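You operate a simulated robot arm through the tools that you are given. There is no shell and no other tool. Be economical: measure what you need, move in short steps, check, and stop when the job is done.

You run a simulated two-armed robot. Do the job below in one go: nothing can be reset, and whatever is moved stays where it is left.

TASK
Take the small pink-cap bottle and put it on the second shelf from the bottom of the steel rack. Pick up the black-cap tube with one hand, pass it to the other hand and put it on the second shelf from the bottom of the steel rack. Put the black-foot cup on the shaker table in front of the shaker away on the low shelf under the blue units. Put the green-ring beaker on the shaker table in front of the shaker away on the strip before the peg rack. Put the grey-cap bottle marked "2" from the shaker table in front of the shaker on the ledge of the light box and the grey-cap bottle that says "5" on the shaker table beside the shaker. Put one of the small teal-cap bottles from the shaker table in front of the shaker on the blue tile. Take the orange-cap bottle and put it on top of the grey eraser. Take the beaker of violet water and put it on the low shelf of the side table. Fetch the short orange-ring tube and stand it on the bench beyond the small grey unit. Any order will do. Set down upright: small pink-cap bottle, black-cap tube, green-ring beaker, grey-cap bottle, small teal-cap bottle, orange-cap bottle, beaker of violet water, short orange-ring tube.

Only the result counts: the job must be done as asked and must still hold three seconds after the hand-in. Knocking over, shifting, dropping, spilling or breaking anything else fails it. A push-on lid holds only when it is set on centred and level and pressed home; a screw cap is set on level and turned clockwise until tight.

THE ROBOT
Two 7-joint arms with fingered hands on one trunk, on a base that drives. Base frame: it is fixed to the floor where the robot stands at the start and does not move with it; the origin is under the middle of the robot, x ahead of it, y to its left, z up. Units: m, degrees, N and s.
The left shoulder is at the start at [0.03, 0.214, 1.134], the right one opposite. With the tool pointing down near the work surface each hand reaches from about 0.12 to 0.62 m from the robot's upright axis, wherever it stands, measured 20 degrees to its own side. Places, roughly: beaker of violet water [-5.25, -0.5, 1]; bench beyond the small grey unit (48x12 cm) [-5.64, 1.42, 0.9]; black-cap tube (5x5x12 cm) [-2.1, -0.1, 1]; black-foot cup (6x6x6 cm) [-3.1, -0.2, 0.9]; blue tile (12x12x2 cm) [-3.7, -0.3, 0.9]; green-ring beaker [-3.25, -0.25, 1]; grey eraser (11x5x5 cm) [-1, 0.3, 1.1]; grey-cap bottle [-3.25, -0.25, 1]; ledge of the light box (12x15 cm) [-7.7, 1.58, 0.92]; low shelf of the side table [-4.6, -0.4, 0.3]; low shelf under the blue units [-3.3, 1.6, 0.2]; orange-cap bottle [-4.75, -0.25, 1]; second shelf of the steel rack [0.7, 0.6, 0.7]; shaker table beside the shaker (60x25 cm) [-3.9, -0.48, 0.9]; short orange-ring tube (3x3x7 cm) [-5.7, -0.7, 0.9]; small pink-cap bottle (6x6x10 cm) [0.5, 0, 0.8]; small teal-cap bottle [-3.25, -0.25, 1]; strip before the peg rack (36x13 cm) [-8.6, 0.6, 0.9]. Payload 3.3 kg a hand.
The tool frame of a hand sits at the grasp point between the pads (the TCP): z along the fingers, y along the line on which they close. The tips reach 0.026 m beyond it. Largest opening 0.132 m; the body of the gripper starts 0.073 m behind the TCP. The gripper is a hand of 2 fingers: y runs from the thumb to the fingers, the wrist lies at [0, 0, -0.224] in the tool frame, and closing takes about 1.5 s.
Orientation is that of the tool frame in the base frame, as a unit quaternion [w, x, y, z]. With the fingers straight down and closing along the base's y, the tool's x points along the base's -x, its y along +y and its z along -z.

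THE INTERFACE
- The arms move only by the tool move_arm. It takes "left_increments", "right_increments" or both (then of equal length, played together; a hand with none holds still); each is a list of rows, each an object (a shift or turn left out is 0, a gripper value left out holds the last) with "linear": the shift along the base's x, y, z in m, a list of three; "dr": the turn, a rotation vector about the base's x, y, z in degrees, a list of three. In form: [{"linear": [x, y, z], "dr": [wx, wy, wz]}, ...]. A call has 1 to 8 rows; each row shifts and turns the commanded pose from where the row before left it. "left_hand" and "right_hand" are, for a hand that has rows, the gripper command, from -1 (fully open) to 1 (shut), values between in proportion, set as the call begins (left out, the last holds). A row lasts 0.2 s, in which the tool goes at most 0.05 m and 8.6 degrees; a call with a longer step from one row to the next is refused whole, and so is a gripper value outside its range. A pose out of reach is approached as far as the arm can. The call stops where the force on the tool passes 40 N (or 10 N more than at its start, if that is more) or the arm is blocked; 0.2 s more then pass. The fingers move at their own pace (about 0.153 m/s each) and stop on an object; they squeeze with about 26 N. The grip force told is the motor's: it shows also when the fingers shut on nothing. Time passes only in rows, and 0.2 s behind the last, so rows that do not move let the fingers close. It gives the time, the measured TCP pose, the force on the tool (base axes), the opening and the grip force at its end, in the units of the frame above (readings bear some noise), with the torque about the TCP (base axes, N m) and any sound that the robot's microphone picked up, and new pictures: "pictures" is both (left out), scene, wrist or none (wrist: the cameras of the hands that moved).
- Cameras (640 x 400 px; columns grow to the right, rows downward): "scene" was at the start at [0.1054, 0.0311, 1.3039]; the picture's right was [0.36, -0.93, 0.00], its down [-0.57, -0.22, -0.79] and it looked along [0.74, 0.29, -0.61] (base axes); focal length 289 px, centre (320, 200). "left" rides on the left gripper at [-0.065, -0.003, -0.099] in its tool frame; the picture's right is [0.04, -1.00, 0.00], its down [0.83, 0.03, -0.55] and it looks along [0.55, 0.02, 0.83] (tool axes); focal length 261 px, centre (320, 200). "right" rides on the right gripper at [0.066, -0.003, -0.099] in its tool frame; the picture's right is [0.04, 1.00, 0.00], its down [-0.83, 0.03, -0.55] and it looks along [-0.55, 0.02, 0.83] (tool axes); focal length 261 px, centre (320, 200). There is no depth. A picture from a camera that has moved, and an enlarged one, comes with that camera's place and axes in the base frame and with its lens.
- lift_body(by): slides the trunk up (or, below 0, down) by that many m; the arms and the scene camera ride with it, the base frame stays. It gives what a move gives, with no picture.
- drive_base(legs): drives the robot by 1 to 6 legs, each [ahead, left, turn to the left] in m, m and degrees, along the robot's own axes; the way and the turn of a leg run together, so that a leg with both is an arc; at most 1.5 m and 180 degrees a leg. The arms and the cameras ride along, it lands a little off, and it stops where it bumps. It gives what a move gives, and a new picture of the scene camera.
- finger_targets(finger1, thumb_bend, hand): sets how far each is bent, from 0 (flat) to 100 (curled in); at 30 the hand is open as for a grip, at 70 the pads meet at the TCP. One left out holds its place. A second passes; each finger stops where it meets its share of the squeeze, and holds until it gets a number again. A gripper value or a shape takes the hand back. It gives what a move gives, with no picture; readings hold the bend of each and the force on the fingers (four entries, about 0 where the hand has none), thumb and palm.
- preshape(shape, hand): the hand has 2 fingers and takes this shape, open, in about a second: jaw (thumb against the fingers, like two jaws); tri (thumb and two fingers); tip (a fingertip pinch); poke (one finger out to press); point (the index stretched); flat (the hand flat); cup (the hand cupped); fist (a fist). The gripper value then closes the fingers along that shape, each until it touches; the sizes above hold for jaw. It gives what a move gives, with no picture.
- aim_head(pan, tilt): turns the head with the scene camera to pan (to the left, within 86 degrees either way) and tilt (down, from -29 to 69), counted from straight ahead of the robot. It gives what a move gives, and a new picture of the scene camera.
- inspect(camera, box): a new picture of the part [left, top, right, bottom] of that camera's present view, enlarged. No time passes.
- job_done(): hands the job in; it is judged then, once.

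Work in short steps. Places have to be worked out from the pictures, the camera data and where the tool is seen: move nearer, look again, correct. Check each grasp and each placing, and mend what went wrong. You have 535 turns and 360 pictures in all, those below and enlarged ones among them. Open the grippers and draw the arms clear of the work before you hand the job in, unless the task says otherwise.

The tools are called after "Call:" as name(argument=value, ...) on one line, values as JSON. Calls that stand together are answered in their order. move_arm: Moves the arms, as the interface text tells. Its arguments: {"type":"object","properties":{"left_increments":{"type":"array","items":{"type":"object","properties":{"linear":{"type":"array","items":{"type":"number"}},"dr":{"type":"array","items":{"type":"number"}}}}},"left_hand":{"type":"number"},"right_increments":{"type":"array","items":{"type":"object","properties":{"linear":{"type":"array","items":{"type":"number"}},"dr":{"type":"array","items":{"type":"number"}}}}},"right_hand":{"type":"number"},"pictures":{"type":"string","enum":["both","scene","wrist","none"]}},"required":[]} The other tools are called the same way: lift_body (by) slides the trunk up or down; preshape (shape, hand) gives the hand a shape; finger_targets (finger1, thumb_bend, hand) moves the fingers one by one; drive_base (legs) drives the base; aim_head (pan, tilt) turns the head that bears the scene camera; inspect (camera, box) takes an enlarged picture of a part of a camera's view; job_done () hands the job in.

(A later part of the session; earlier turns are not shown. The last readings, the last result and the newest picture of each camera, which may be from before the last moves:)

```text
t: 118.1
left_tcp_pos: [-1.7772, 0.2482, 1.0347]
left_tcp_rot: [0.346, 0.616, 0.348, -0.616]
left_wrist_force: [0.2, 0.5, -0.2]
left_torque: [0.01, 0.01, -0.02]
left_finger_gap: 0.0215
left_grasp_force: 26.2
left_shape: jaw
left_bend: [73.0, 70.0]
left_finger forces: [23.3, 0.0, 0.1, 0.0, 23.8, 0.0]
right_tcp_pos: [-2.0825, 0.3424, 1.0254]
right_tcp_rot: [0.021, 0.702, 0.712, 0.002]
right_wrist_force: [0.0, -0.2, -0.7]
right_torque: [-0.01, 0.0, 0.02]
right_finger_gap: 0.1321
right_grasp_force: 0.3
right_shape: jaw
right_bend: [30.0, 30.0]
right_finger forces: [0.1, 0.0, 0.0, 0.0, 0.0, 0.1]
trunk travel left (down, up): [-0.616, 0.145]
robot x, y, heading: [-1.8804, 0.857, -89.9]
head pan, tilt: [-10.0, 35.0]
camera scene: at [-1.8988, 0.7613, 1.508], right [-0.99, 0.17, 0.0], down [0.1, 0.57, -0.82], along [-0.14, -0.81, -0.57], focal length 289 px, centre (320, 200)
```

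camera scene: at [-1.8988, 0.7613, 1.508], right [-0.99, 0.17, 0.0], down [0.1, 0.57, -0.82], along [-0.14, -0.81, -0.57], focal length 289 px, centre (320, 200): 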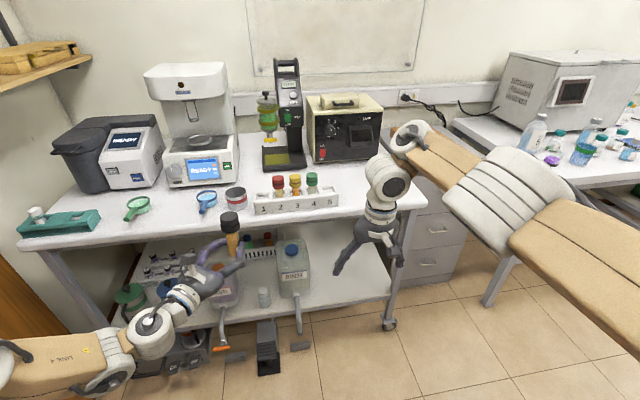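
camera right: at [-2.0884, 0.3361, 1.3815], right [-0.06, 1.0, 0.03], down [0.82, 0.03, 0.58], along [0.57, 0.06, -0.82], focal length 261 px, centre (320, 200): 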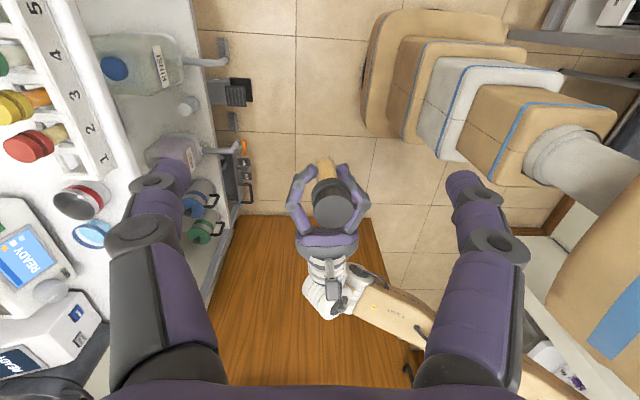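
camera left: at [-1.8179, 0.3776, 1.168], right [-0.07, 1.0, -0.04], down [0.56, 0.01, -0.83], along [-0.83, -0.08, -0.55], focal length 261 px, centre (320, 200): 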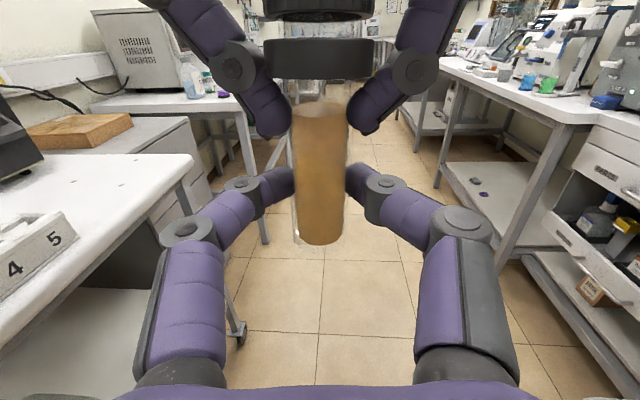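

The right elbow sticks out wide; stretching the right arm forward with a 45° tilt should bring it in for the doorway.

Call:
move_arm(right_increments=[{"linear": [0.005, -0.018, -0.02], "dr": [-7.5, 0, 0]}, {"linear": [0.005, -0.018, -0.02], "dr": [-7.5, 0, 0]}, {"linear": [0.005, -0.018, -0.02], "dr": [-7.5, 0, 0]}, {"linear": [0.005, -0.018, -0.02], "dr": [-7.5, 0, 0]}, {"linear": [0.005, -0.018, -0.02], "dr": [-7.5, 0, 0]}, {"linear": [0.005, -0.018, -0.02], "dr": [-7.5, 0, 0]}, {"linear": [0, -0.018, -0.02], "dr": [-7.5, 0, 0]}, {"linear": [0, -0.018, -0.02], "dr": [-7.5, 0, 0]}], pictures="scene")

```text
t: 119.9
left_tcp_pos: [-1.7801, 0.251, 1.0351]
left_tcp_rot: [0.346, 0.617, 0.347, -0.616]
left_wrist_force: [-0.9, -1.0, 0.4]
left_torque: [0.03, -0.01, 0.02]
left_finger_gap: 0.0214
left_grasp_force: 26.2
left_shape: jaw
left_bend: [73.0, 70.0]
left_finger forces: [23.2, 0.0, 0.0, 0.0, 23.6, 0.0]
right_tcp_pos: [-2.0676, 0.2155, 0.8743]
right_tcp_rot: [0.371, 0.596, 0.619, -0.354]
right_wrist_force: [0.2, -0.2, -0.7]
right_torque: [-0.01, -0.01, 0.02]
right_finger_gap: 0.132
right_grasp_force: 0.1
right_shape: jaw
right_bend: [30.0, 30.0]
right_finger forces: [0.1, 0.0, 0.0, 0.0, 0.0, 0.1]
right hand out of reach, approached as far as the arm can: row 1, 8
trunk travel left (down, up): [-0.616, 0.145]
robot x, y, heading: [-1.8826, 0.8588, -89.9]
head pan, tilt: [-10.0, 35.0]
camera scene: at [-1.9021, 0.7619, 1.508], right [-0.99, 0.17, 0.0], down [0.1, 0.56, -0.82], along [-0.14, -0.81, -0.57], focal length 289 px, centre (320, 200)
```

scene: 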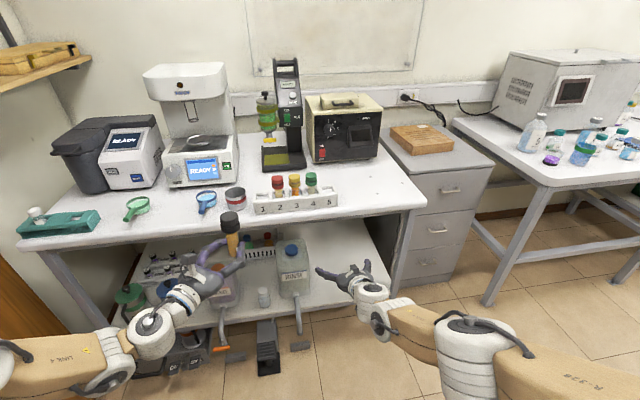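

Both elbows are now in. I turn to face +x, then creep diagonally toward the doorway.

Call:
drive_base(legs=[[0, 0.03, 0], [0, 0, 90]])

Call:
aim_head(pan=0, tilt=40)

```text
t: 124.5
left_tcp_pos: [-1.2418, 0.9526, 1.0343]
left_tcp_rot: [0.678, 0.196, 0.68, -0.198]
left_wrist_force: [0.8, -0.1, -0.6]
left_torque: [0.03, -0.05, 0.02]
left_finger_gap: 0.0212
left_grasp_force: 26.0
left_shape: jaw
left_bend: [73.0, 71.0]
left_finger forces: [22.4, 0.0, 0.0, 0.0, 22.8, 0.1]
right_tcp_pos: [-1.2144, 0.6661, 0.8751]
right_tcp_rot: [0.511, -0.007, 0.859, 0.005]
right_wrist_force: [0.6, -0.1, 0.4]
right_torque: [0.02, 0.0, 0.02]
right_finger_gap: 0.1322
right_grasp_force: 0.0
right_shape: jaw
right_bend: [30.0, 30.0]
right_finger forces: [0.0, 0.0, 0.0, 0.1, 0.0, 0.0]
trunk travel left (down, up): [-0.616, 0.145]
robot x, y, heading: [-1.8556, 0.8623, -1.3]
head pan, tilt: [-10.0, 35.0]
camera scene: at [-1.7564, 0.8428, 1.508], right [-0.19, -0.98, 0.0], down [-0.56, 0.11, -0.82], along [0.8, -0.16, -0.57], focal length 289 px, centre (320, 200)
```

scene: 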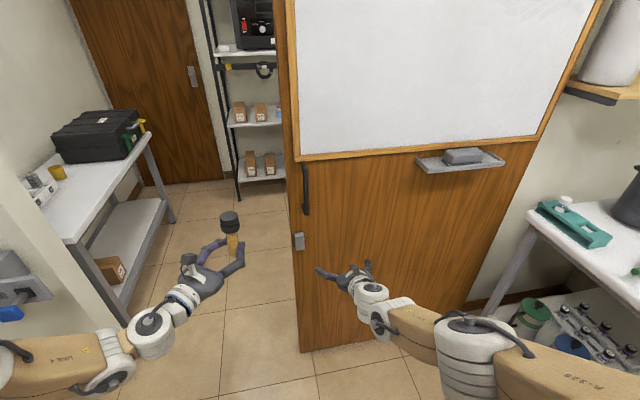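

```text
t: 125.2
left_tcp_pos: [-1.2416, 0.9535, 1.0341]
left_tcp_rot: [0.678, 0.196, 0.68, -0.198]
left_wrist_force: [0.5, 0.3, -0.2]
left_torque: [0.03, 0.03, 0.01]
left_finger_gap: 0.0213
left_grasp_force: 26.2
left_shape: jaw
left_bend: [73.0, 71.0]
left_finger forces: [22.4, 0.0, 0.1, 0.0, 22.8, 0.0]
right_tcp_pos: [-1.2143, 0.6652, 0.8746]
right_tcp_rot: [0.512, -0.007, 0.859, 0.005]
right_wrist_force: [0.6, 0.5, -0.2]
right_torque: [0.02, 0.02, 0.01]
right_finger_gap: 0.132
right_grasp_force: 0.0
right_shape: jaw
right_bend: [30.0, 30.0]
right_finger forces: [0.0, 0.0, 0.1, 0.1, 0.1, 0.0]
trunk travel left (down, up): [-0.616, 0.145]
robot x, y, heading: [-1.8542, 0.8616, -1.4]
head pan, tilt: [0.0, 40.0]
camera scene: at [-1.7578, 0.8579, 1.5005], right [-0.02, -1.0, 0.0], down [-0.64, 0.01, -0.77], along [0.77, -0.02, -0.64], focal length 289 px, centre (320, 200)
```

scene: 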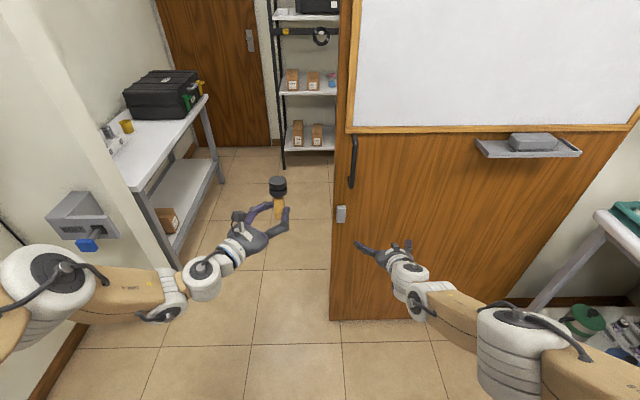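

The way is tight but fits at y≈1.18. I approach it diagonally in small legs.

Call:
drive_base(legs=[[0.12, 0.1, 1.4], [0.06, 0.12, 0], [0.08, 0.1, 0]])

```text
t: 128.3
left_tcp_pos: [-0.9816, 1.2872, 1.0325]
left_tcp_rot: [0.68, 0.189, 0.682, -0.192]
left_wrist_force: [-0.7, 0.3, 0.2]
left_torque: [0.01, 0.0, -0.03]
left_finger_gap: 0.0213
left_grasp_force: 26.6
left_shape: jaw
left_bend: [73.0, 71.0]
left_finger forces: [22.6, 0.1, 0.1, 0.0, 22.9, 0.0]
right_tcp_pos: [-0.9474, 0.9999, 0.8737]
right_tcp_rot: [0.51, -0.016, 0.86, 0.009]
right_wrist_force: [-0.3, 0.2, 1.0]
right_torque: [-0.01, 0.02, -0.01]
right_finger_gap: 0.1322
right_grasp_force: 0.1
right_shape: jaw
right_bend: [30.0, 30.0]
right_finger forces: [0.0, 0.0, 0.0, 0.1, 0.1, 0.0]
trunk travel left (down, up): [-0.616, 0.145]
robot x, y, heading: [-1.5931, 1.182, -0.0]
head pan, tilt: [0.0, 40.0]
camera scene: at [-1.4945, 1.1812, 1.5003], right [0.0, -1.0, 0.0], down [-0.64, 0.0, -0.77], along [0.77, 0.0, -0.64], focal length 289 px, centre (320, 200)
```

scene: 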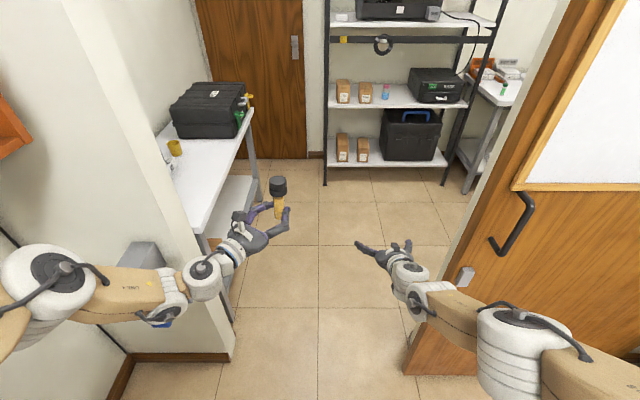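

Centred in the opening (0.78–1.62). Driving ahead through it.

Call:
drive_base(legs=[[0.45, 0.0, 0]])

```text
t: 131.1
left_tcp_pos: [-0.5319, 1.2831, 1.0325]
left_tcp_rot: [0.68, 0.19, 0.682, -0.192]
left_wrist_force: [1.4, -0.3, 0.1]
left_torque: [0.02, -0.02, -0.02]
left_finger_gap: 0.0212
left_grasp_force: 26.3
left_shape: jaw
left_bend: [73.0, 71.0]
left_finger forces: [22.5, 0.0, 0.0, 0.0, 22.9, 0.1]
right_tcp_pos: [-0.4996, 0.9964, 0.8746]
right_tcp_rot: [0.51, -0.015, 0.86, 0.01]
right_wrist_force: [0.9, -0.5, 0.0]
right_torque: [0.02, 0.05, -0.01]
right_finger_gap: 0.1319
right_grasp_force: 0.1
right_shape: jaw
right_bend: [30.0, 30.0]
right_finger forces: [0.1, 0.1, 0.0, 0.0, 0.1, 0.0]
trunk travel left (down, up): [-0.616, 0.145]
robot x, y, heading: [-1.1459, 1.1823, -0.1]
head pan, tilt: [0.0, 40.0]
camera scene: at [-1.0462, 1.1791, 1.5004], right [0.0, -1.0, 0.0], down [-0.64, 0.0, -0.77], along [0.77, 0.0, -0.64], focal length 289 px, centre (320, 200)
```

scene: 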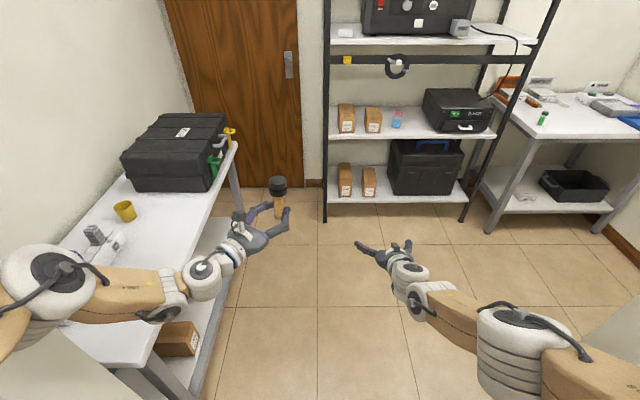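

Through. I continue into the room, moving right to line up with the rack gap, staying well back.

Call:
drive_base(legs=[[0.35, -0.05, 0], [0.2, -0.4, 0], [0, -0.22, 0]])

Call:
move_arm(right_increments=[{"linear": [-0.025, -0.01, 0.03], "dr": [0, 8.2, 0]}, {"linear": [-0.025, -0.01, 0.03], "dr": [0, 8.2, 0]}, {"linear": [-0.025, -0.01, 0.03], "dr": [0, 8.2, 0]}, {"linear": [-0.025, -0.01, 0.03], "dr": [0, 8.2, 0]}, {"linear": [-0.025, -0.01, 0.03], "dr": [0, 8.2, 0]}, {"linear": [-0.025, -0.01, 0.03], "dr": [0, 8.2, 0]}, {"linear": [-0.025, -0.01, 0.03], "dr": [0, 8.2, 0]}, {"linear": [-0.025, 0, 0.03]}], pictures="scene")

```text
t: 134.8
left_tcp_pos: [-0.0546, 0.9868, 1.0315]
left_tcp_rot: [0.664, 0.234, 0.67, -0.234]
left_wrist_force: [-0.4, -1.5, -1.0]
left_torque: [0.02, -0.03, 0.03]
left_finger_gap: 0.0215
left_grasp_force: 25.8
left_shape: jaw
left_bend: [73.0, 71.0]
left_finger forces: [22.5, 0.1, 0.1, 0.0, 23.1, 0.0]
right_tcp_pos: [-0.0584, 0.6981, 0.8717]
right_tcp_rot: [0.51, 0.041, 0.859, -0.022]
right_wrist_force: [0.9, 0.2, 0.4]
right_torque: [0.02, -0.01, 0.06]
right_finger_gap: 0.132
right_grasp_force: 0.1
right_shape: jaw
right_bend: [30.0, 30.0]
right_finger forces: [0.0, 0.0, 0.1, 0.1, 0.1, 0.0]
trunk travel left (down, up): [-0.616, 0.145]
robot x, y, heading: [-0.6739, 0.9671, -7.2]
head pan, tilt: [0.0, 40.0]
stopped in leg 2: the robot was blocked; the commanded pose is now the measured one
camera scene: at [-0.5763, 0.9463, 1.5002], right [-0.13, -0.99, 0.0], down [-0.64, 0.08, -0.76], along [0.76, -0.1, -0.64], focal length 289 px, centre (320, 200)
```

scene: 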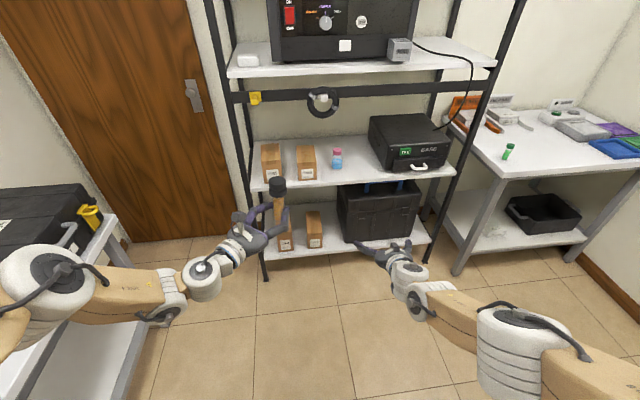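

```text
t: 136.6
left_tcp_pos: [-0.0567, 0.9874, 1.0333]
left_tcp_rot: [0.665, 0.234, 0.67, -0.235]
left_wrist_force: [0.3, 0.6, -0.9]
left_torque: [0.05, 0.02, 0.02]
left_finger_gap: 0.0211
left_grasp_force: 25.7
left_shape: jaw
left_bend: [73.0, 71.0]
left_finger forces: [22.4, 0.0, 0.0, 0.0, 22.9, 0.0]
right_tcp_pos: [-0.2097, 0.6468, 1.043]
right_tcp_rot: [0.098, 0.027, 0.994, -0.038]
right_wrist_force: [0.3, -0.2, 0.2]
right_torque: [0.0, 0.0, 0.01]
right_finger_gap: 0.132
right_grasp_force: 0.1
right_shape: jaw
right_bend: [30.0, 30.0]
right_finger forces: [0.0, 0.1, 0.0, 0.0, 0.0, 0.1]
right hand out of reach, approached as far as the arm can: row 6, 7, 8
trunk travel left (down, up): [-0.616, 0.145]
robot x, y, heading: [-0.6754, 0.9607, -7.3]
head pan, tilt: [0.0, 40.0]
camera scene: at [-0.5799, 0.9493, 1.5005], right [-0.13, -0.99, 0.0], down [-0.64, 0.08, -0.77], along [0.76, -0.1, -0.64], focal length 289 px, centre (320, 200)
```

scene: 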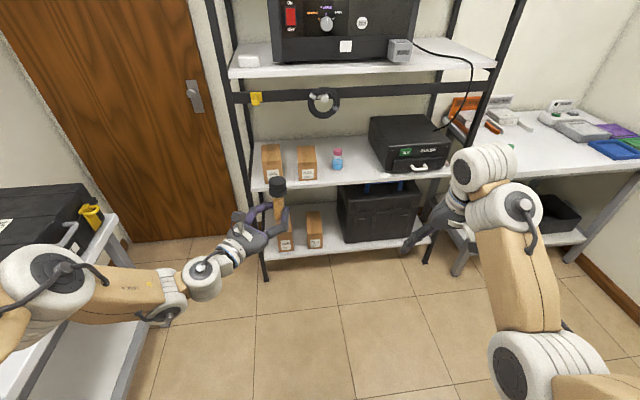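

The base touched the wall end. I go ahead first, straighten, then strafe right.

Call:
drive_base(legs=[[0.2, 0.05, 7.3], [0, -0.44, 0]])

```text
t: 140.5
left_tcp_pos: [0.1421, 0.6739, 1.0342]
left_tcp_rot: [0.679, 0.19, 0.683, -0.191]
left_wrist_force: [0.3, -0.9, -0.2]
left_torque: [0.04, 0.01, 0.01]
left_finger_gap: 0.0216
left_grasp_force: 25.4
left_shape: jaw
left_bend: [73.0, 71.0]
left_finger forces: [22.4, 0.0, 0.0, 0.0, 22.8, 0.0]
right_tcp_pos: [0.0341, 0.3147, 1.0433]
right_tcp_rot: [0.101, -0.035, 0.994, -0.031]
right_wrist_force: [-0.1, 0.1, 0.2]
right_torque: [0.01, 0.01, 0.0]
right_finger_gap: 0.1322
right_grasp_force: 0.1
right_shape: jaw
right_bend: [30.0, 30.0]
right_finger forces: [0.1, 0.1, 0.1, 0.1, 0.0, 0.0]
trunk travel left (down, up): [-0.616, 0.145]
robot x, y, heading: [-0.4711, 0.5683, -0.0]
head pan, tilt: [0.0, 40.0]
camera scene: at [-0.3721, 0.5679, 1.5005], right [0.0, -1.0, 0.0], down [-0.64, 0.0, -0.77], along [0.77, 0.0, -0.64], focal length 289 px, centre (320, 200)
```

scene: 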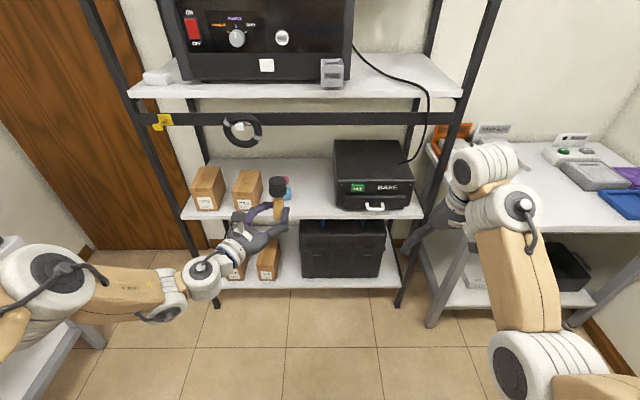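

I pull the right hand further back and up so it stays clear of the rack.

Call:
move_arm(right_increments=[{"linear": [-0.02, 0.01, 0.04], "dr": [0, 1.4, 0]}, {"linear": [-0.02, 0.01, 0.04], "dr": [0, 1.4, 0]}, {"linear": [-0.025, 0.01, 0.04], "dr": [0, 1.4, 0]}, {"linear": [-0.025, 0.01, 0.04], "dr": [0, 1.4, 0]}, {"linear": [-0.025, 0.01, 0.04], "dr": [0, 1.4, 0]}, {"linear": [-0.025, 0.01, 0.03], "dr": [0, 1.4, 0]}, {"linear": [-0.025, 0.01, 0.03], "dr": [0, 1.4, 0]}, {"linear": [-0.025, 0.01, 0]}], pictures="none")

Call:
lift_body(by=-0.2)

```text
t: 142.3
left_tcp_pos: [0.1423, 0.6742, 1.0337]
left_tcp_rot: [0.68, 0.191, 0.681, -0.192]
left_wrist_force: [-0.4, 0.0, 0.7]
left_torque: [0.0, 0.04, 0.01]
left_finger_gap: 0.021
left_grasp_force: 26.4
left_shape: jaw
left_bend: [73.0, 71.0]
left_finger forces: [22.5, 0.0, 0.1, 0.0, 22.8, 0.1]
right_tcp_pos: [-0.0007, 0.3104, 0.9942]
right_tcp_rot: [0.048, -0.037, 0.998, -0.029]
right_wrist_force: [-0.4, 0.2, 0.1]
right_torque: [0.03, -0.01, -0.01]
right_finger_gap: 0.1319
right_grasp_force: 0.1
right_shape: jaw
right_bend: [30.0, 30.0]
right_finger forces: [0.0, 0.0, 0.0, 0.1, 0.1, 0.1]
right hand out of reach, approached as far as the arm can: row 1, 2, 3, 4, 5, 6, 7, 8
trunk travel left (down, up): [-0.616, 0.145]
robot x, y, heading: [-0.473, 0.5694, -0.1]
head pan, tilt: [0.0, 40.0]
```

```text
t: 144.5
left_tcp_pos: [0.1432, 0.6742, 0.8332]
left_tcp_rot: [0.679, 0.189, 0.683, -0.191]
left_wrist_force: [0.0, -0.6, 0.9]
left_torque: [-0.03, 0.02, 0.0]
left_finger_gap: 0.0211
left_grasp_force: 26.4
left_shape: jaw
left_bend: [73.0, 71.0]
left_finger forces: [22.4, 0.0, 0.1, 0.0, 22.9, 0.1]
right_tcp_pos: [-0.0058, 0.3119, 0.7776]
right_tcp_rot: [0.033, -0.037, 0.998, -0.03]
right_wrist_force: [-0.1, 1.1, -0.8]
right_torque: [0.0, -0.02, -0.01]
right_finger_gap: 0.132
right_grasp_force: 0.0
right_shape: jaw
right_bend: [30.0, 30.0]
right_finger forces: [0.0, 0.1, 0.1, 0.0, 0.1, 0.0]
trunk travel left (down, up): [-0.416, 0.345]
robot x, y, heading: [-0.4691, 0.5684, 0.1]
head pan, tilt: [0.0, 40.0]
```

The right hand moved little. I try a pure upward motion for it.

Call:
move_arm(right_increments=[{"linear": [0, 0, 0.04]}, {"linear": [0, 0, 0.04]}, {"linear": [0, 0, 0.04]}, {"linear": [0, 0, 0.04]}, {"linear": [0, 0, 0.04]}, {"linear": [0, 0, 0.04]}], pictures="scene")

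```text
t: 145.9
left_tcp_pos: [0.1432, 0.6733, 0.8323]
left_tcp_rot: [0.679, 0.19, 0.682, -0.191]
left_wrist_force: [0.0, -0.3, -0.3]
left_torque: [0.0, 0.03, 0.0]
left_finger_gap: 0.0213
left_grasp_force: 26.5
left_shape: jaw
left_bend: [73.0, 71.0]
left_finger forces: [22.4, 0.1, 0.1, 0.0, 22.7, 0.0]
right_tcp_pos: [-0.0004, 0.3149, 0.7816]
right_tcp_rot: [0.034, -0.037, 0.998, -0.029]
right_wrist_force: [0.0, 0.0, -0.4]
right_torque: [0.0, 0.0, 0.01]
right_finger_gap: 0.1321
right_grasp_force: 0.0
right_shape: jaw
right_bend: [30.0, 30.0]
right_finger forces: [0.0, 0.1, 0.0, 0.0, 0.0, 0.0]
right hand out of reach, approached as far as the arm can: row 1, 2, 3, 4, 5, 6
trunk travel left (down, up): [-0.416, 0.345]
robot x, y, heading: [-0.4684, 0.5702, 0.1]
head pan, tilt: [0.0, 40.0]
camera scene: at [-0.3591, 0.5689, 1.2999], right [0.0, -1.0, 0.0], down [-0.64, 0.0, -0.77], along [0.77, 0.0, -0.64], focal length 289 px, centre (320, 200)
```

scene: 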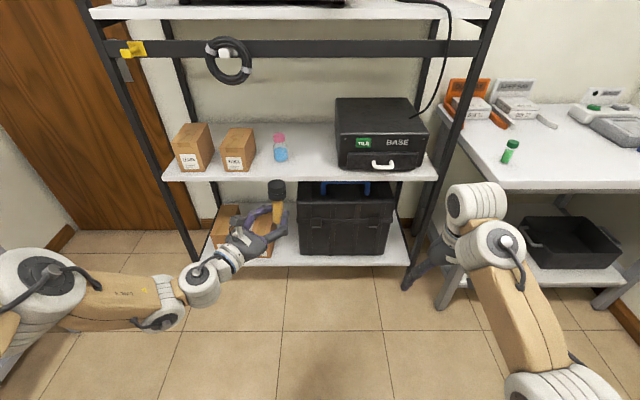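

The arm is in an elbow-down posture that blocks lifting; yawing the hand 90° released it before, so I do that while raising.

Call:
move_arm(right_increments=[{"dr": [0, 0, 8.2]}, {"dr": [0, 0, 8.2]}, {"dr": [0, 0, 8.2]}, {"dr": [0, 0, 8.2]}, {"linear": [0, 0, 0.02], "dr": [0, 0, 8.2]}, {"linear": [0, 0, 0.02], "dr": [0, 0, 8.2]}, {"linear": [0, 0, 0.03], "dr": [0, 0, 8.2]}, {"linear": [0, 0, 0.03], "dr": [0, 0, 8.2]}], pictures="none")

Call:
move_arm(right_increments=[{"linear": [0, 0, 0.03], "dr": [0, 0, 8.2]}, {"linear": [0, 0, 0.03], "dr": [0, 0, 8.2]}, {"linear": [0, 0, 0.03], "dr": [0, 0, 8.2]}, {"linear": [0, 0, 0.03]}, {"linear": [0, 0, 0.03]}, {"linear": [0, 0, 0.03]}, {"linear": [-0.02, 0, 0.03]}, {"linear": [-0.02, 0, 0.03]}], pictures="scene")

```text
t: 147.7
left_tcp_pos: [0.1423, 0.673, 0.8339]
left_tcp_rot: [0.68, 0.19, 0.683, -0.191]
left_wrist_force: [0.8, -0.1, -0.1]
left_torque: [0.0, 0.01, 0.02]
left_finger_gap: 0.0212
left_grasp_force: 25.5
left_shape: jaw
left_bend: [73.0, 71.0]
left_finger forces: [22.3, 0.0, 0.1, 0.0, 22.8, 0.1]
right_tcp_pos: [-0.0424, 0.3301, 0.7561]
right_tcp_rot: [0.043, -0.552, 0.832, -0.008]
right_wrist_force: [-0.8, 0.5, -0.7]
right_torque: [-0.01, 0.01, 0.01]
right_finger_gap: 0.132
right_grasp_force: 0.1
right_shape: jaw
right_bend: [30.0, 30.0]
right_finger forces: [0.0, 0.1, 0.0, 0.0, 0.0, 0.1]
right hand out of reach, approached as far as the arm can: row 5, 6, 7, 8
trunk travel left (down, up): [-0.416, 0.345]
robot x, y, heading: [-0.4651, 0.5687, -0.5]
head pan, tilt: [0.0, 40.0]
```

```text
t: 149.5
left_tcp_pos: [0.1413, 0.6746, 0.8332]
left_tcp_rot: [0.679, 0.19, 0.683, -0.192]
left_wrist_force: [0.4, -0.9, 0.1]
left_torque: [0.01, 0.0, 0.03]
left_finger_gap: 0.0215
left_grasp_force: 25.9
left_shape: jaw
left_bend: [73.0, 71.0]
left_finger forces: [22.5, 0.0, 0.1, 0.0, 22.8, 0.0]
right_tcp_pos: [-0.0133, 0.3541, 0.7751]
right_tcp_rot: [-0.044, 0.734, -0.678, -0.002]
right_wrist_force: [-0.2, -0.7, 0.5]
right_torque: [0.0, 0.01, 0.0]
right_finger_gap: 0.132
right_grasp_force: 0.1
right_shape: jaw
right_bend: [30.0, 30.0]
right_finger forces: [0.0, 0.0, 0.0, 0.0, 0.1, 0.1]
right hand out of reach, approached as far as the arm can: row 1, 2, 3, 4, 5, 6, 7, 8
trunk travel left (down, up): [-0.416, 0.345]
robot x, y, heading: [-0.4684, 0.5686, -0.2]
head pan, tilt: [0.0, 40.0]
camera scene: at [-0.3591, 0.569, 1.2999], right [0.0, -1.0, 0.0], down [-0.64, 0.0, -0.77], along [0.77, 0.0, -0.64], focal length 289 px, centre (320, 200)
```

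scene: 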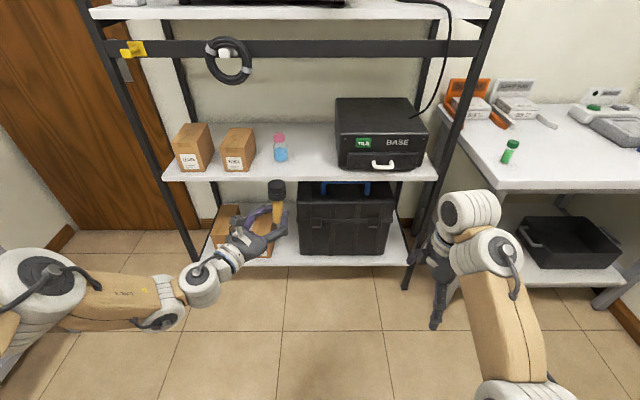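

Still limited upward; I try folding the right hand backward and down instead.

Call:
move_arm(right_increments=[{"linear": [-0.02, -0.02, -0.02], "dr": [0, 0, -8]}, {"linear": [-0.03, -0.02, -0.02], "dr": [0, 0, -8]}, {"linear": [-0.03, -0.01, -0.02], "dr": [0, 0, -8]}, {"linear": [-0.03, -0.01, -0.02], "dr": [0, 0, -8]}, {"linear": [-0.03, 0, -0.02], "dr": [0, 0, -8]}, {"linear": [-0.03, 0, -0.02], "dr": [0, 0, -8]}, {"dr": [0, 0, -8]}], pictures="scene")

```text
t: 151.1
left_tcp_pos: [0.1423, 0.6738, 0.8333]
left_tcp_rot: [0.679, 0.19, 0.683, -0.192]
left_wrist_force: [0.0, -1.0, -0.2]
left_torque: [-0.02, 0.03, -0.02]
left_finger_gap: 0.021
left_grasp_force: 26.3
left_shape: jaw
left_bend: [73.0, 71.0]
left_finger forces: [22.3, 0.0, 0.0, 0.1, 22.9, 0.1]
right_tcp_pos: [-0.1858, 0.2957, 0.6514]
right_tcp_rot: [0.039, -0.327, 0.944, -0.019]
right_wrist_force: [0.0, -0.4, 0.2]
right_torque: [-0.02, 0.0, -0.03]
right_finger_gap: 0.1321
right_grasp_force: 0.0
right_shape: jaw
right_bend: [30.0, 30.0]
right_finger forces: [0.0, 0.1, 0.1, 0.0, 0.0, 0.1]
trunk travel left (down, up): [-0.416, 0.345]
robot x, y, heading: [-0.4654, 0.5696, 0.1]
head pan, tilt: [0.0, 40.0]
camera scene: at [-0.3592, 0.5689, 1.3], right [0.0, -1.0, 0.0], down [-0.64, 0.0, -0.77], along [0.77, 0.0, -0.64], focal length 289 px, centre (320, 200)
```

scene: 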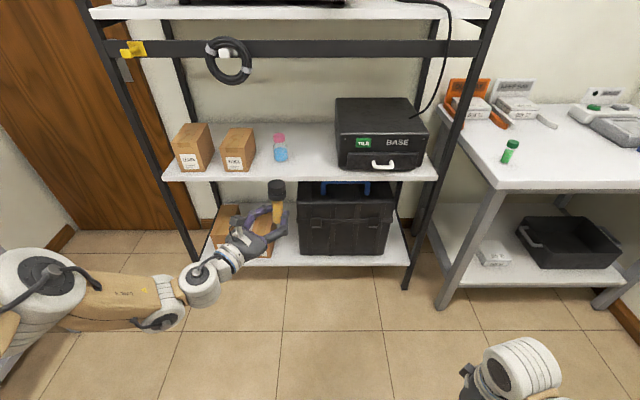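

Right hand is now folded well back. I drive ahead and slightly right to bring the tube over the shelf gap.

Call:
drive_base(legs=[[0.25, -0.064, 0], [0.15, 0, 0]])

Call:
inspect(camera="left", box=[0, 0, 640, 400])

```text
t: 153.9
left_tcp_pos: [0.5452, 0.6119, 0.8334]
left_tcp_rot: [0.679, 0.189, 0.683, -0.191]
left_wrist_force: [-0.8, 0.2, 0.3]
left_torque: [0.0, -0.02, -0.04]
left_finger_gap: 0.0212
left_grasp_force: 26.2
left_shape: jaw
left_bend: [73.0, 71.0]
left_finger forces: [22.4, 0.1, 0.0, 0.0, 22.8, 0.0]
right_tcp_pos: [0.2177, 0.2339, 0.6507]
right_tcp_rot: [0.038, -0.33, 0.943, -0.018]
right_wrist_force: [-0.1, -0.1, 0.2]
right_torque: [-0.01, -0.02, -0.03]
right_finger_gap: 0.132
right_grasp_force: 0.0
right_shape: jaw
right_bend: [30.0, 30.0]
right_finger forces: [0.0, 0.1, 0.1, 0.0, 0.0, 0.0]
trunk travel left (down, up): [-0.416, 0.345]
robot x, y, heading: [-0.0676, 0.5036, -0.1]
head pan, tilt: [0.0, 40.0]
camera scene: at [0.0438, 0.5051, 1.2998], right [0.0, -1.0, 0.0], down [-0.64, 0.0, -0.77], along [0.77, 0.0, -0.64], focal length 289 px, centre (320, 200)
```

scene: 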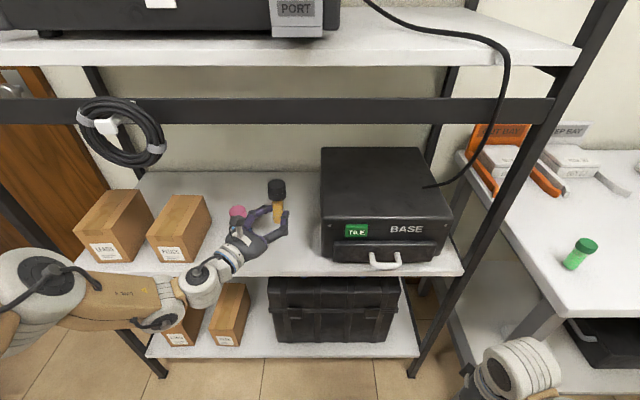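

```text
1.00 times, centred on (320, 200) of left (not enlarged: the box is as wide or as high as the picture)
camera zoom: at [0.4601, 0.6625, 0.8988], right [-0.52, -0.85, -0.04], down [-0.46, 0.32, -0.83], along [0.72, -0.41, -0.56], focal length 261 px, centre (320, 200)
```

zoom: 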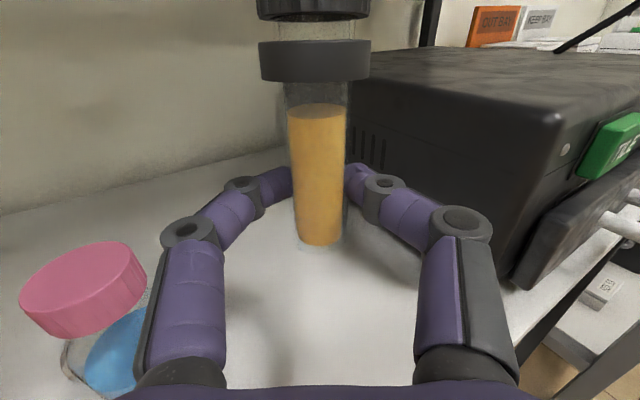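

Clear of both neighbours. I shift 3 cm toward the shelf edge so the palm stays outside, and descend in steps.

Call:
move_arm(left_increments=[{"linear": [-0.028, -0.004, 0]}, {"linear": [0, 0, -0.025]}, {"linear": [0, 0, -0.025]}, {"linear": [0, 0, -0.02]}, {"linear": [0, 0, -0.01]}, {}], pictures="both")

```text
t: 155.3
left_tcp_pos: [0.5323, 0.61, 0.7584]
left_tcp_rot: [0.679, 0.189, 0.683, -0.191]
left_wrist_force: [0.6, 0.1, -0.3]
left_torque: [0.02, 0.02, 0.02]
left_finger_gap: 0.0211
left_grasp_force: 25.6
left_shape: jaw
left_bend: [73.0, 71.0]
left_finger forces: [22.5, 0.0, 0.0, 0.1, 22.8, 0.0]
left hand out of reach, approached as far as the arm can: row 1, 5
right_tcp_pos: [0.2165, 0.2325, 0.6522]
right_tcp_rot: [0.04, -0.33, 0.943, -0.018]
right_wrist_force: [0.1, 0.7, 0.4]
right_torque: [0.0, 0.03, -0.02]
right_finger_gap: 0.1322
right_grasp_force: 0.1
right_shape: jaw
right_bend: [30.0, 30.0]
right_finger forces: [0.0, 0.1, 0.0, 0.0, 0.0, 0.1]
trunk travel left (down, up): [-0.416, 0.345]
robot x, y, heading: [-0.068, 0.5083, -0.1]
head pan, tilt: [0.0, 40.0]
camera scene: at [0.0429, 0.5051, 1.3], right [0.0, -1.0, 0.0], down [-0.64, 0.0, -0.77], along [0.77, 0.0, -0.64], focal length 289 px, centre (320, 200)
camera left: at [0.4477, 0.66, 0.8249], right [-0.52, -0.85, -0.04], down [-0.46, 0.31, -0.83], along [0.72, -0.41, -0.56], focal length 261 px, centre (320, 200)
```

scene: 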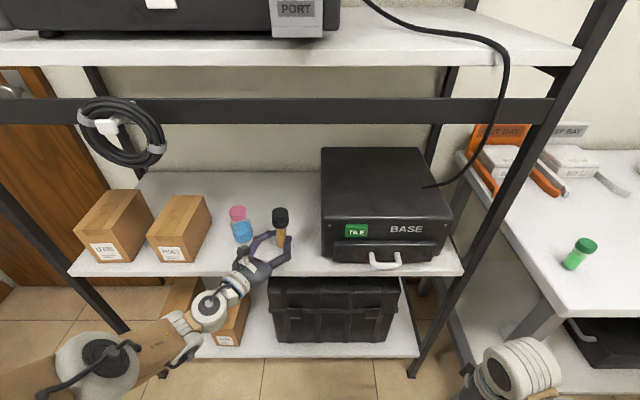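
left: 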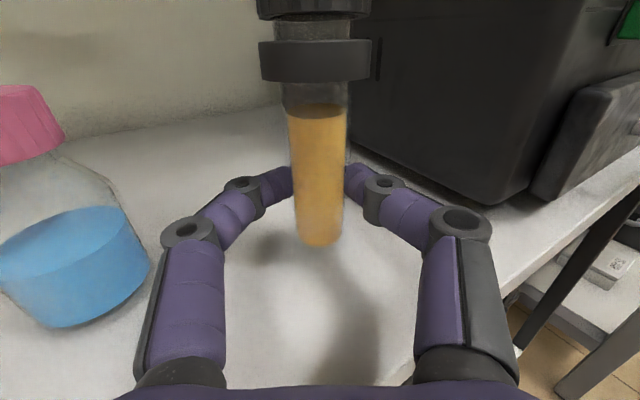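

Bottom is about 3 cm above the shelf. I lower the remainder with the trunk in small steps.

Call:
lift_body(by=-0.018)

Call:
inspect(camera="left", box=[100, 50, 600, 362])

```text
t: 156.0
left_tcp_pos: [0.5313, 0.6077, 0.7412]
left_tcp_rot: [0.68, 0.19, 0.681, -0.192]
left_wrist_force: [-2.2, 1.1, 9.1]
left_torque: [-0.09, -0.13, -0.04]
left_finger_gap: 0.0214
left_grasp_force: 25.5
left_shape: jaw
left_bend: [73.0, 71.0]
left_finger forces: [22.3, 0.0, 0.0, 0.1, 23.6, 0.1]
right_tcp_pos: [0.2159, 0.2327, 0.6342]
right_tcp_rot: [0.04, -0.33, 0.943, -0.019]
right_wrist_force: [0.4, 0.5, -0.3]
right_torque: [-0.02, -0.03, 0.0]
right_finger_gap: 0.1321
right_grasp_force: 0.1
right_shape: jaw
right_bend: [30.0, 30.0]
right_finger forces: [0.0, 0.0, 0.1, 0.0, 0.0, 0.0]
trunk travel left (down, up): [-0.398, 0.363]
robot x, y, heading: [-0.0701, 0.5052, 0.0]
head pan, tilt: [0.0, 40.0]
```

```text
1.28 times, centred on (350, 206) of left
camera zoom: at [0.4465, 0.6594, 0.8073], right [-0.52, -0.85, -0.04], down [-0.46, 0.31, -0.83], along [0.72, -0.41, -0.55], focal length 334 px, centre (282, 192)
```

zoom: 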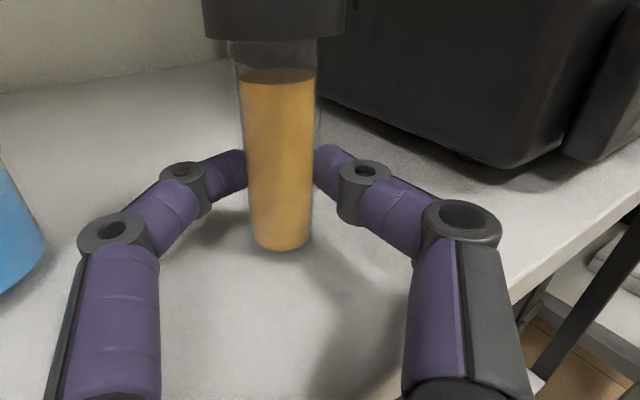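

Contact (9 N). I ease up 1 mm and open the left hand moderately.

Call:
lift_body(by=0.001)

Call:
move_arm(left_increments=[{}, {}, {}, {}], left_hand=0.1, pictures="wrist")

```text
t: 156.5
left_tcp_pos: [0.5312, 0.6086, 0.7417]
left_tcp_rot: [0.68, 0.19, 0.682, -0.191]
left_wrist_force: [-2.0, 0.8, 8.8]
left_torque: [-0.14, -0.09, -0.03]
left_finger_gap: 0.0215
left_grasp_force: 26.2
left_shape: jaw
left_bend: [73.0, 71.0]
left_finger forces: [22.6, 0.0, 0.1, 0.0, 23.6, 0.0]
right_tcp_pos: [0.2157, 0.2337, 0.6353]
right_tcp_rot: [0.041, -0.33, 0.943, -0.019]
right_wrist_force: [0.6, 0.1, -0.3]
right_torque: [0.0, 0.0, -0.01]
right_finger_gap: 0.1321
right_grasp_force: 0.1
right_shape: jaw
right_bend: [30.0, 30.0]
right_finger forces: [0.0, 0.0, 0.1, 0.0, 0.0, 0.1]
trunk travel left (down, up): [-0.399, 0.362]
robot x, y, heading: [-0.0726, 0.5078, -0.1]
head pan, tilt: [0.0, 40.0]
```

```text
t: 157.5
left_tcp_pos: [0.5303, 0.6086, 0.7398]
left_tcp_rot: [0.679, 0.189, 0.683, -0.19]
left_wrist_force: [0.3, -0.1, 0.5]
left_torque: [-0.01, 0.01, -0.02]
left_finger_gap: 0.0586
left_grasp_force: 0.1
left_shape: jaw
left_bend: [73.0, 70.0]
left_finger forces: [0.1, 0.1, 0.0, 0.1, 0.1, 0.0]
right_tcp_pos: [0.2168, 0.2328, 0.6357]
right_tcp_rot: [0.04, -0.331, 0.943, -0.018]
right_wrist_force: [0.1, -0.2, -0.9]
right_torque: [-0.02, -0.01, -0.01]
right_finger_gap: 0.1319
right_grasp_force: 0.0
right_shape: jaw
right_bend: [30.0, 30.0]
right_finger forces: [0.0, 0.0, 0.1, 0.0, 0.0, 0.0]
trunk travel left (down, up): [-0.399, 0.362]
robot x, y, heading: [-0.0664, 0.5079, -0.1]
head pan, tilt: [0.0, 40.0]
camera left: at [0.4469, 0.6593, 0.8066], right [-0.52, -0.85, -0.04], down [-0.46, 0.32, -0.83], along [0.72, -0.41, -0.56], focal length 261 px, centre (320, 200)
```

left: 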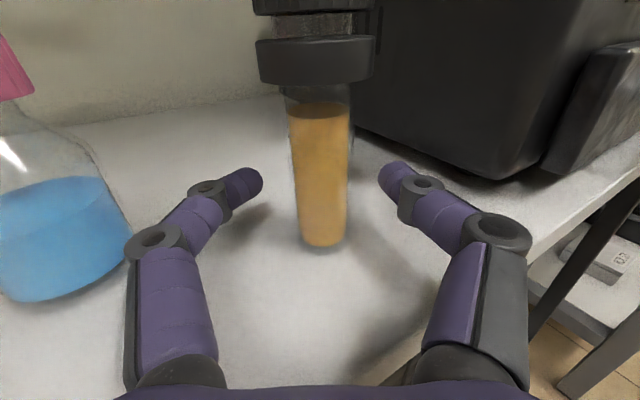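

The tube stands free. I back out along the hand's axis with the base (straight diagonal).

Call:
drive_base(legs=[[-0.171, 0.104, 0]])

```text
t: 159.1
left_tcp_pos: [0.3627, 0.7098, 0.7406]
left_tcp_rot: [0.679, 0.191, 0.683, -0.192]
left_wrist_force: [-0.7, 0.3, -0.3]
left_torque: [0.0, -0.01, 0.0]
left_finger_gap: 0.0587
left_grasp_force: 0.1
left_shape: jaw
left_bend: [73.0, 70.0]
left_finger forces: [0.0, 0.0, 0.0, 0.1, 0.0, 0.1]
right_tcp_pos: [0.0445, 0.338, 0.6349]
right_tcp_rot: [0.04, -0.326, 0.944, -0.019]
right_wrist_force: [0.1, 0.4, 0.1]
right_torque: [-0.01, -0.01, 0.01]
right_finger_gap: 0.1322
right_grasp_force: 0.0
right_shape: jaw
right_bend: [30.0, 30.0]
right_finger forces: [0.0, 0.1, 0.0, 0.1, 0.0, 0.1]
trunk travel left (down, up): [-0.399, 0.362]
robot x, y, heading: [-0.2376, 0.6119, -0.1]
head pan, tilt: [0.0, 40.0]
camera scene: at [-0.1252, 0.6108, 1.2829], right [-0.01, -1.0, 0.0], down [-0.64, 0.0, -0.77], along [0.77, 0.0, -0.64], focal length 289 px, centre (320, 200)
```

scene: 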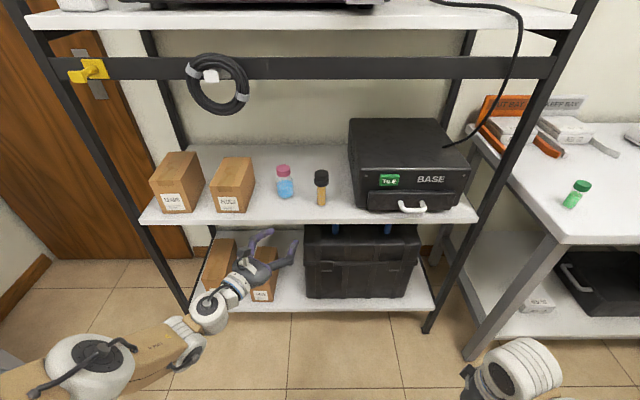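

Both items stand on the second shelf. I back away, then fold the left arm down like the right one.

Call:
drive_base(legs=[[-0.22, 0.0, 0]])

Call:
move_arm(left_increments=[{"linear": [0, 0, 0], "dr": [4.4, 7.25, 0]}, {"linear": [0, 0, 0], "dr": [4.4, 7.25, 0]}, {"linear": [-0.01, 0, 0], "dr": [4.4, 7.25, 0]}, {"linear": [-0.01, 0, 0], "dr": [4.4, 7.25, 0]}, {"linear": [-0.01, 0, 0], "dr": [4.4, 7.25, 0]}, {"linear": [-0.01, 0, 0], "dr": [4.4, 7.25, 0]}, {"linear": [-0.02, 0, 0], "dr": [4.4, 7.25, 0]}, {"linear": [-0.02, 0, 0], "dr": [4.4, 7.25, 0]}], left_hand=-1, pictures="none")

Call:
move_arm(left_increments=[{"linear": [-0.02, 0.02, -0.01], "dr": [4.4, 7.25, 0]}, {"linear": [-0.02, 0.02, -0.01], "dr": [4.4, 7.25, 0]}, {"linear": [-0.03, 0.02, -0.01], "dr": [0, 0, 8]}, {"linear": [-0.03, 0.02, -0.01], "dr": [0, 0, 8]}, {"linear": [-0.03, 0.02, -0.02], "dr": [0, 0, 8]}, {"linear": [-0.03, 0.02, -0.02], "dr": [0, 0, 8]}, {"linear": [-0.02, 0, -0.02]}], pictures="scene")

```text
t: 160.8
left_tcp_pos: [0.1343, 0.7158, 0.7413]
left_tcp_rot: [0.679, 0.189, 0.683, -0.191]
left_wrist_force: [0.4, 1.0, -0.6]
left_torque: [0.0, 0.01, -0.01]
left_finger_gap: 0.0588
left_grasp_force: 0.1
left_shape: jaw
left_bend: [73.0, 70.0]
left_finger forces: [0.0, 0.1, 0.0, 0.0, 0.1, 0.1]
right_tcp_pos: [-0.1788, 0.3405, 0.6337]
right_tcp_rot: [0.04, -0.331, 0.943, -0.019]
right_wrist_force: [-0.2, -0.3, -0.4]
right_torque: [0.01, -0.02, -0.01]
right_finger_gap: 0.1319
right_grasp_force: 0.1
right_shape: jaw
right_bend: [30.0, 30.0]
right_finger forces: [0.0, 0.0, 0.0, 0.0, 0.0, 0.0]
trunk travel left (down, up): [-0.399, 0.362]
robot x, y, heading: [-0.4647, 0.6107, 0.1]
head pan, tilt: [0.0, 40.0]
camera scene: at [-0.3513, 0.6118, 1.2829], right [0.0, -1.0, 0.0], down [-0.64, 0.0, -0.77], along [0.77, 0.0, -0.64], focal length 289 px, centre (320, 200)
```

scene: 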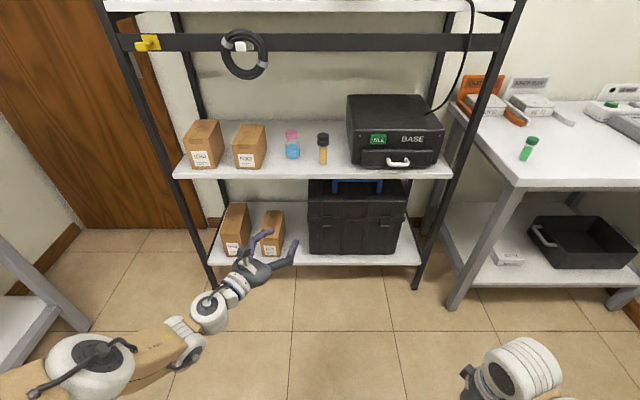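

```text
t: 162.6
left_tcp_pos: [0.0564, 0.7161, 0.7403]
left_tcp_rot: [0.183, 0.262, 0.946, -0.049]
left_wrist_force: [-0.5, 0.7, 0.3]
left_torque: [-0.04, -0.01, 0.02]
left_finger_gap: 0.1318
left_grasp_force: 0.1
left_shape: jaw
left_bend: [30.0, 30.0]
left_finger forces: [0.0, 0.0, 0.0, 0.0, 0.0, 0.1]
right_tcp_pos: [-0.1785, 0.3394, 0.6341]
right_tcp_rot: [0.04, -0.331, 0.943, -0.018]
right_wrist_force: [0.0, 0.5, -0.1]
right_torque: [0.01, 0.02, 0.04]
right_finger_gap: 0.1319
right_grasp_force: 0.1
right_shape: jaw
right_bend: [30.0, 30.0]
right_finger forces: [0.0, 0.0, 0.1, 0.1, 0.0, 0.1]
trunk travel left (down, up): [-0.399, 0.362]
robot x, y, heading: [-0.4645, 0.611, -0.0]
head pan, tilt: [0.0, 40.0]
```

```text
t: 164.2
left_tcp_pos: [-0.1269, 0.8356, 0.6419]
left_tcp_rot: [0.043, -0.01, 0.999, 0.001]
left_wrist_force: [-0.8, -1.0, -0.1]
left_torque: [0.03, -0.02, -0.03]
left_finger_gap: 0.1319
left_grasp_force: 0.0
left_shape: jaw
left_bend: [30.0, 30.0]
left_finger forces: [0.0, 0.1, 0.1, 0.0, 0.0, 0.0]
right_tcp_pos: [-0.1777, 0.3401, 0.6338]
right_tcp_rot: [0.04, -0.33, 0.943, -0.019]
right_wrist_force: [-0.5, -0.1, -0.1]
right_torque: [0.0, -0.04, 0.0]
right_finger_gap: 0.1319
right_grasp_force: 0.1
right_shape: jaw
right_bend: [30.0, 30.0]
right_finger forces: [0.1, 0.0, 0.1, 0.0, 0.0, 0.1]
trunk travel left (down, up): [-0.399, 0.362]
robot x, y, heading: [-0.4664, 0.6127, -0.1]
head pan, tilt: [0.0, 40.0]
camera scene: at [-0.3508, 0.6119, 1.2829], right [0.0, -1.0, 0.0], down [-0.64, 0.0, -0.77], along [0.77, 0.0, -0.64], focal length 289 px, centre (320, 200)
```

scene: 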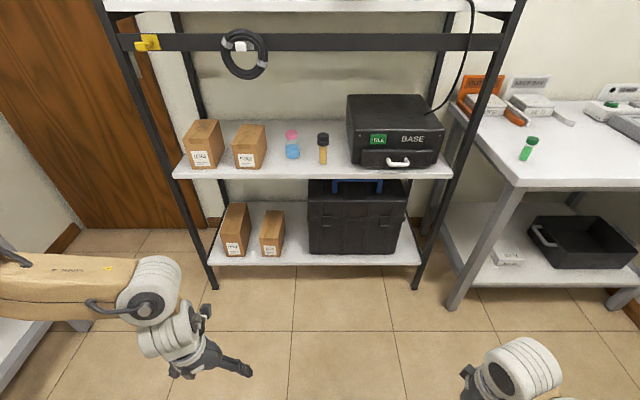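

I check how far the left elbow sticks out.

Call:
aim_head(pan=50, tilt=50)

```text
t: 165.4
left_tcp_pos: [-0.1258, 0.8358, 0.6429]
left_tcp_rot: [0.043, -0.008, 0.999, 0.001]
left_wrist_force: [-0.2, 0.1, 0.1]
left_torque: [0.02, -0.01, 0.02]
left_finger_gap: 0.1321
left_grasp_force: 0.2
left_shape: jaw
left_bend: [30.0, 30.0]
left_finger forces: [0.1, 0.1, 0.1, 0.0, 0.1, 0.1]
right_tcp_pos: [-0.1793, 0.3408, 0.6351]
right_tcp_rot: [0.04, -0.33, 0.943, -0.018]
right_wrist_force: [-0.3, -0.5, 0.2]
right_torque: [-0.01, -0.01, 0.02]
right_finger_gap: 0.1318
right_grasp_force: 0.0
right_shape: jaw
right_bend: [30.0, 30.0]
right_finger forces: [0.0, 0.0, 0.0, 0.0, 0.0, 0.1]
trunk travel left (down, up): [-0.399, 0.362]
robot x, y, heading: [-0.4631, 0.6118, -0.1]
head pan, tilt: [50.0, 50.0]
camera scene: at [-0.3863, 0.6708, 1.2687], right [0.77, -0.64, 0.0], down [-0.49, -0.59, -0.64], along [0.41, 0.49, -0.77], focal length 289 px, centre (320, 200)
```

scene: 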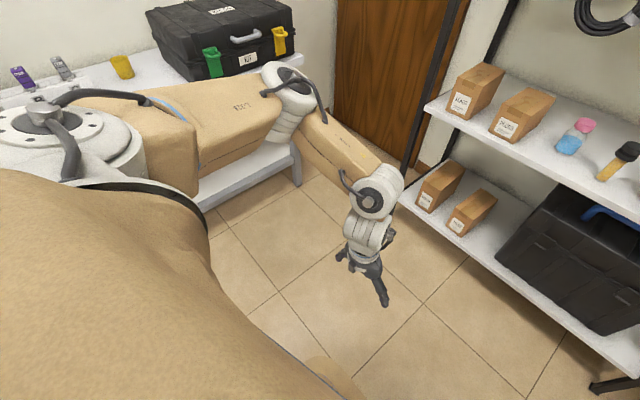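

Elbow about 0.37 m out. Extending the left hand forward and down should bring it in.

Call:
move_arm(left_increments=[{"linear": [0.03, -0.005, -0.01]}, {"linear": [0.03, -0.005, -0.01]}, {"linear": [0.03, -0.005, -0.01]}, {"linear": [0.03, -0.005, -0.01]}, {"linear": [0.03, -0.005, -0.01]}], pictures="scene")

```text
t: 166.6
left_tcp_pos: [0.0246, 0.811, 0.5915]
left_tcp_rot: [0.043, -0.007, 0.999, 0.001]
left_wrist_force: [0.1, -0.5, -0.1]
left_torque: [0.0, 0.0, -0.02]
left_finger_gap: 0.1318
left_grasp_force: 0.0
left_shape: jaw
left_bend: [30.0, 30.0]
left_finger forces: [0.0, 0.0, 0.0, 0.1, 0.1, 0.0]
right_tcp_pos: [-0.1791, 0.3404, 0.6337]
right_tcp_rot: [0.04, -0.33, 0.943, -0.019]
right_wrist_force: [-0.5, -0.7, 1.0]
right_torque: [-0.01, 0.0, 0.0]
right_finger_gap: 0.132
right_grasp_force: 0.1
right_shape: jaw
right_bend: [30.0, 30.0]
right_finger forces: [0.0, 0.0, 0.1, 0.1, 0.0, 0.0]
trunk travel left (down, up): [-0.399, 0.362]
robot x, y, heading: [-0.4626, 0.6083, 0.1]
head pan, tilt: [50.0, 50.0]
camera scene: at [-0.3865, 0.6699, 1.2687], right [0.77, -0.64, 0.0], down [-0.49, -0.59, -0.64], along [0.41, 0.49, -0.77], focal length 289 px, centre (320, 200)
```

scene: 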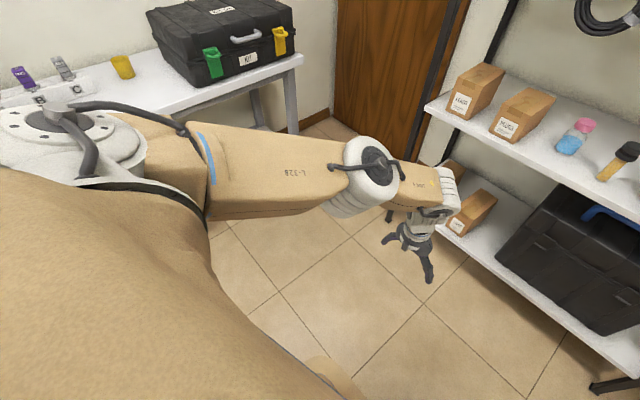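

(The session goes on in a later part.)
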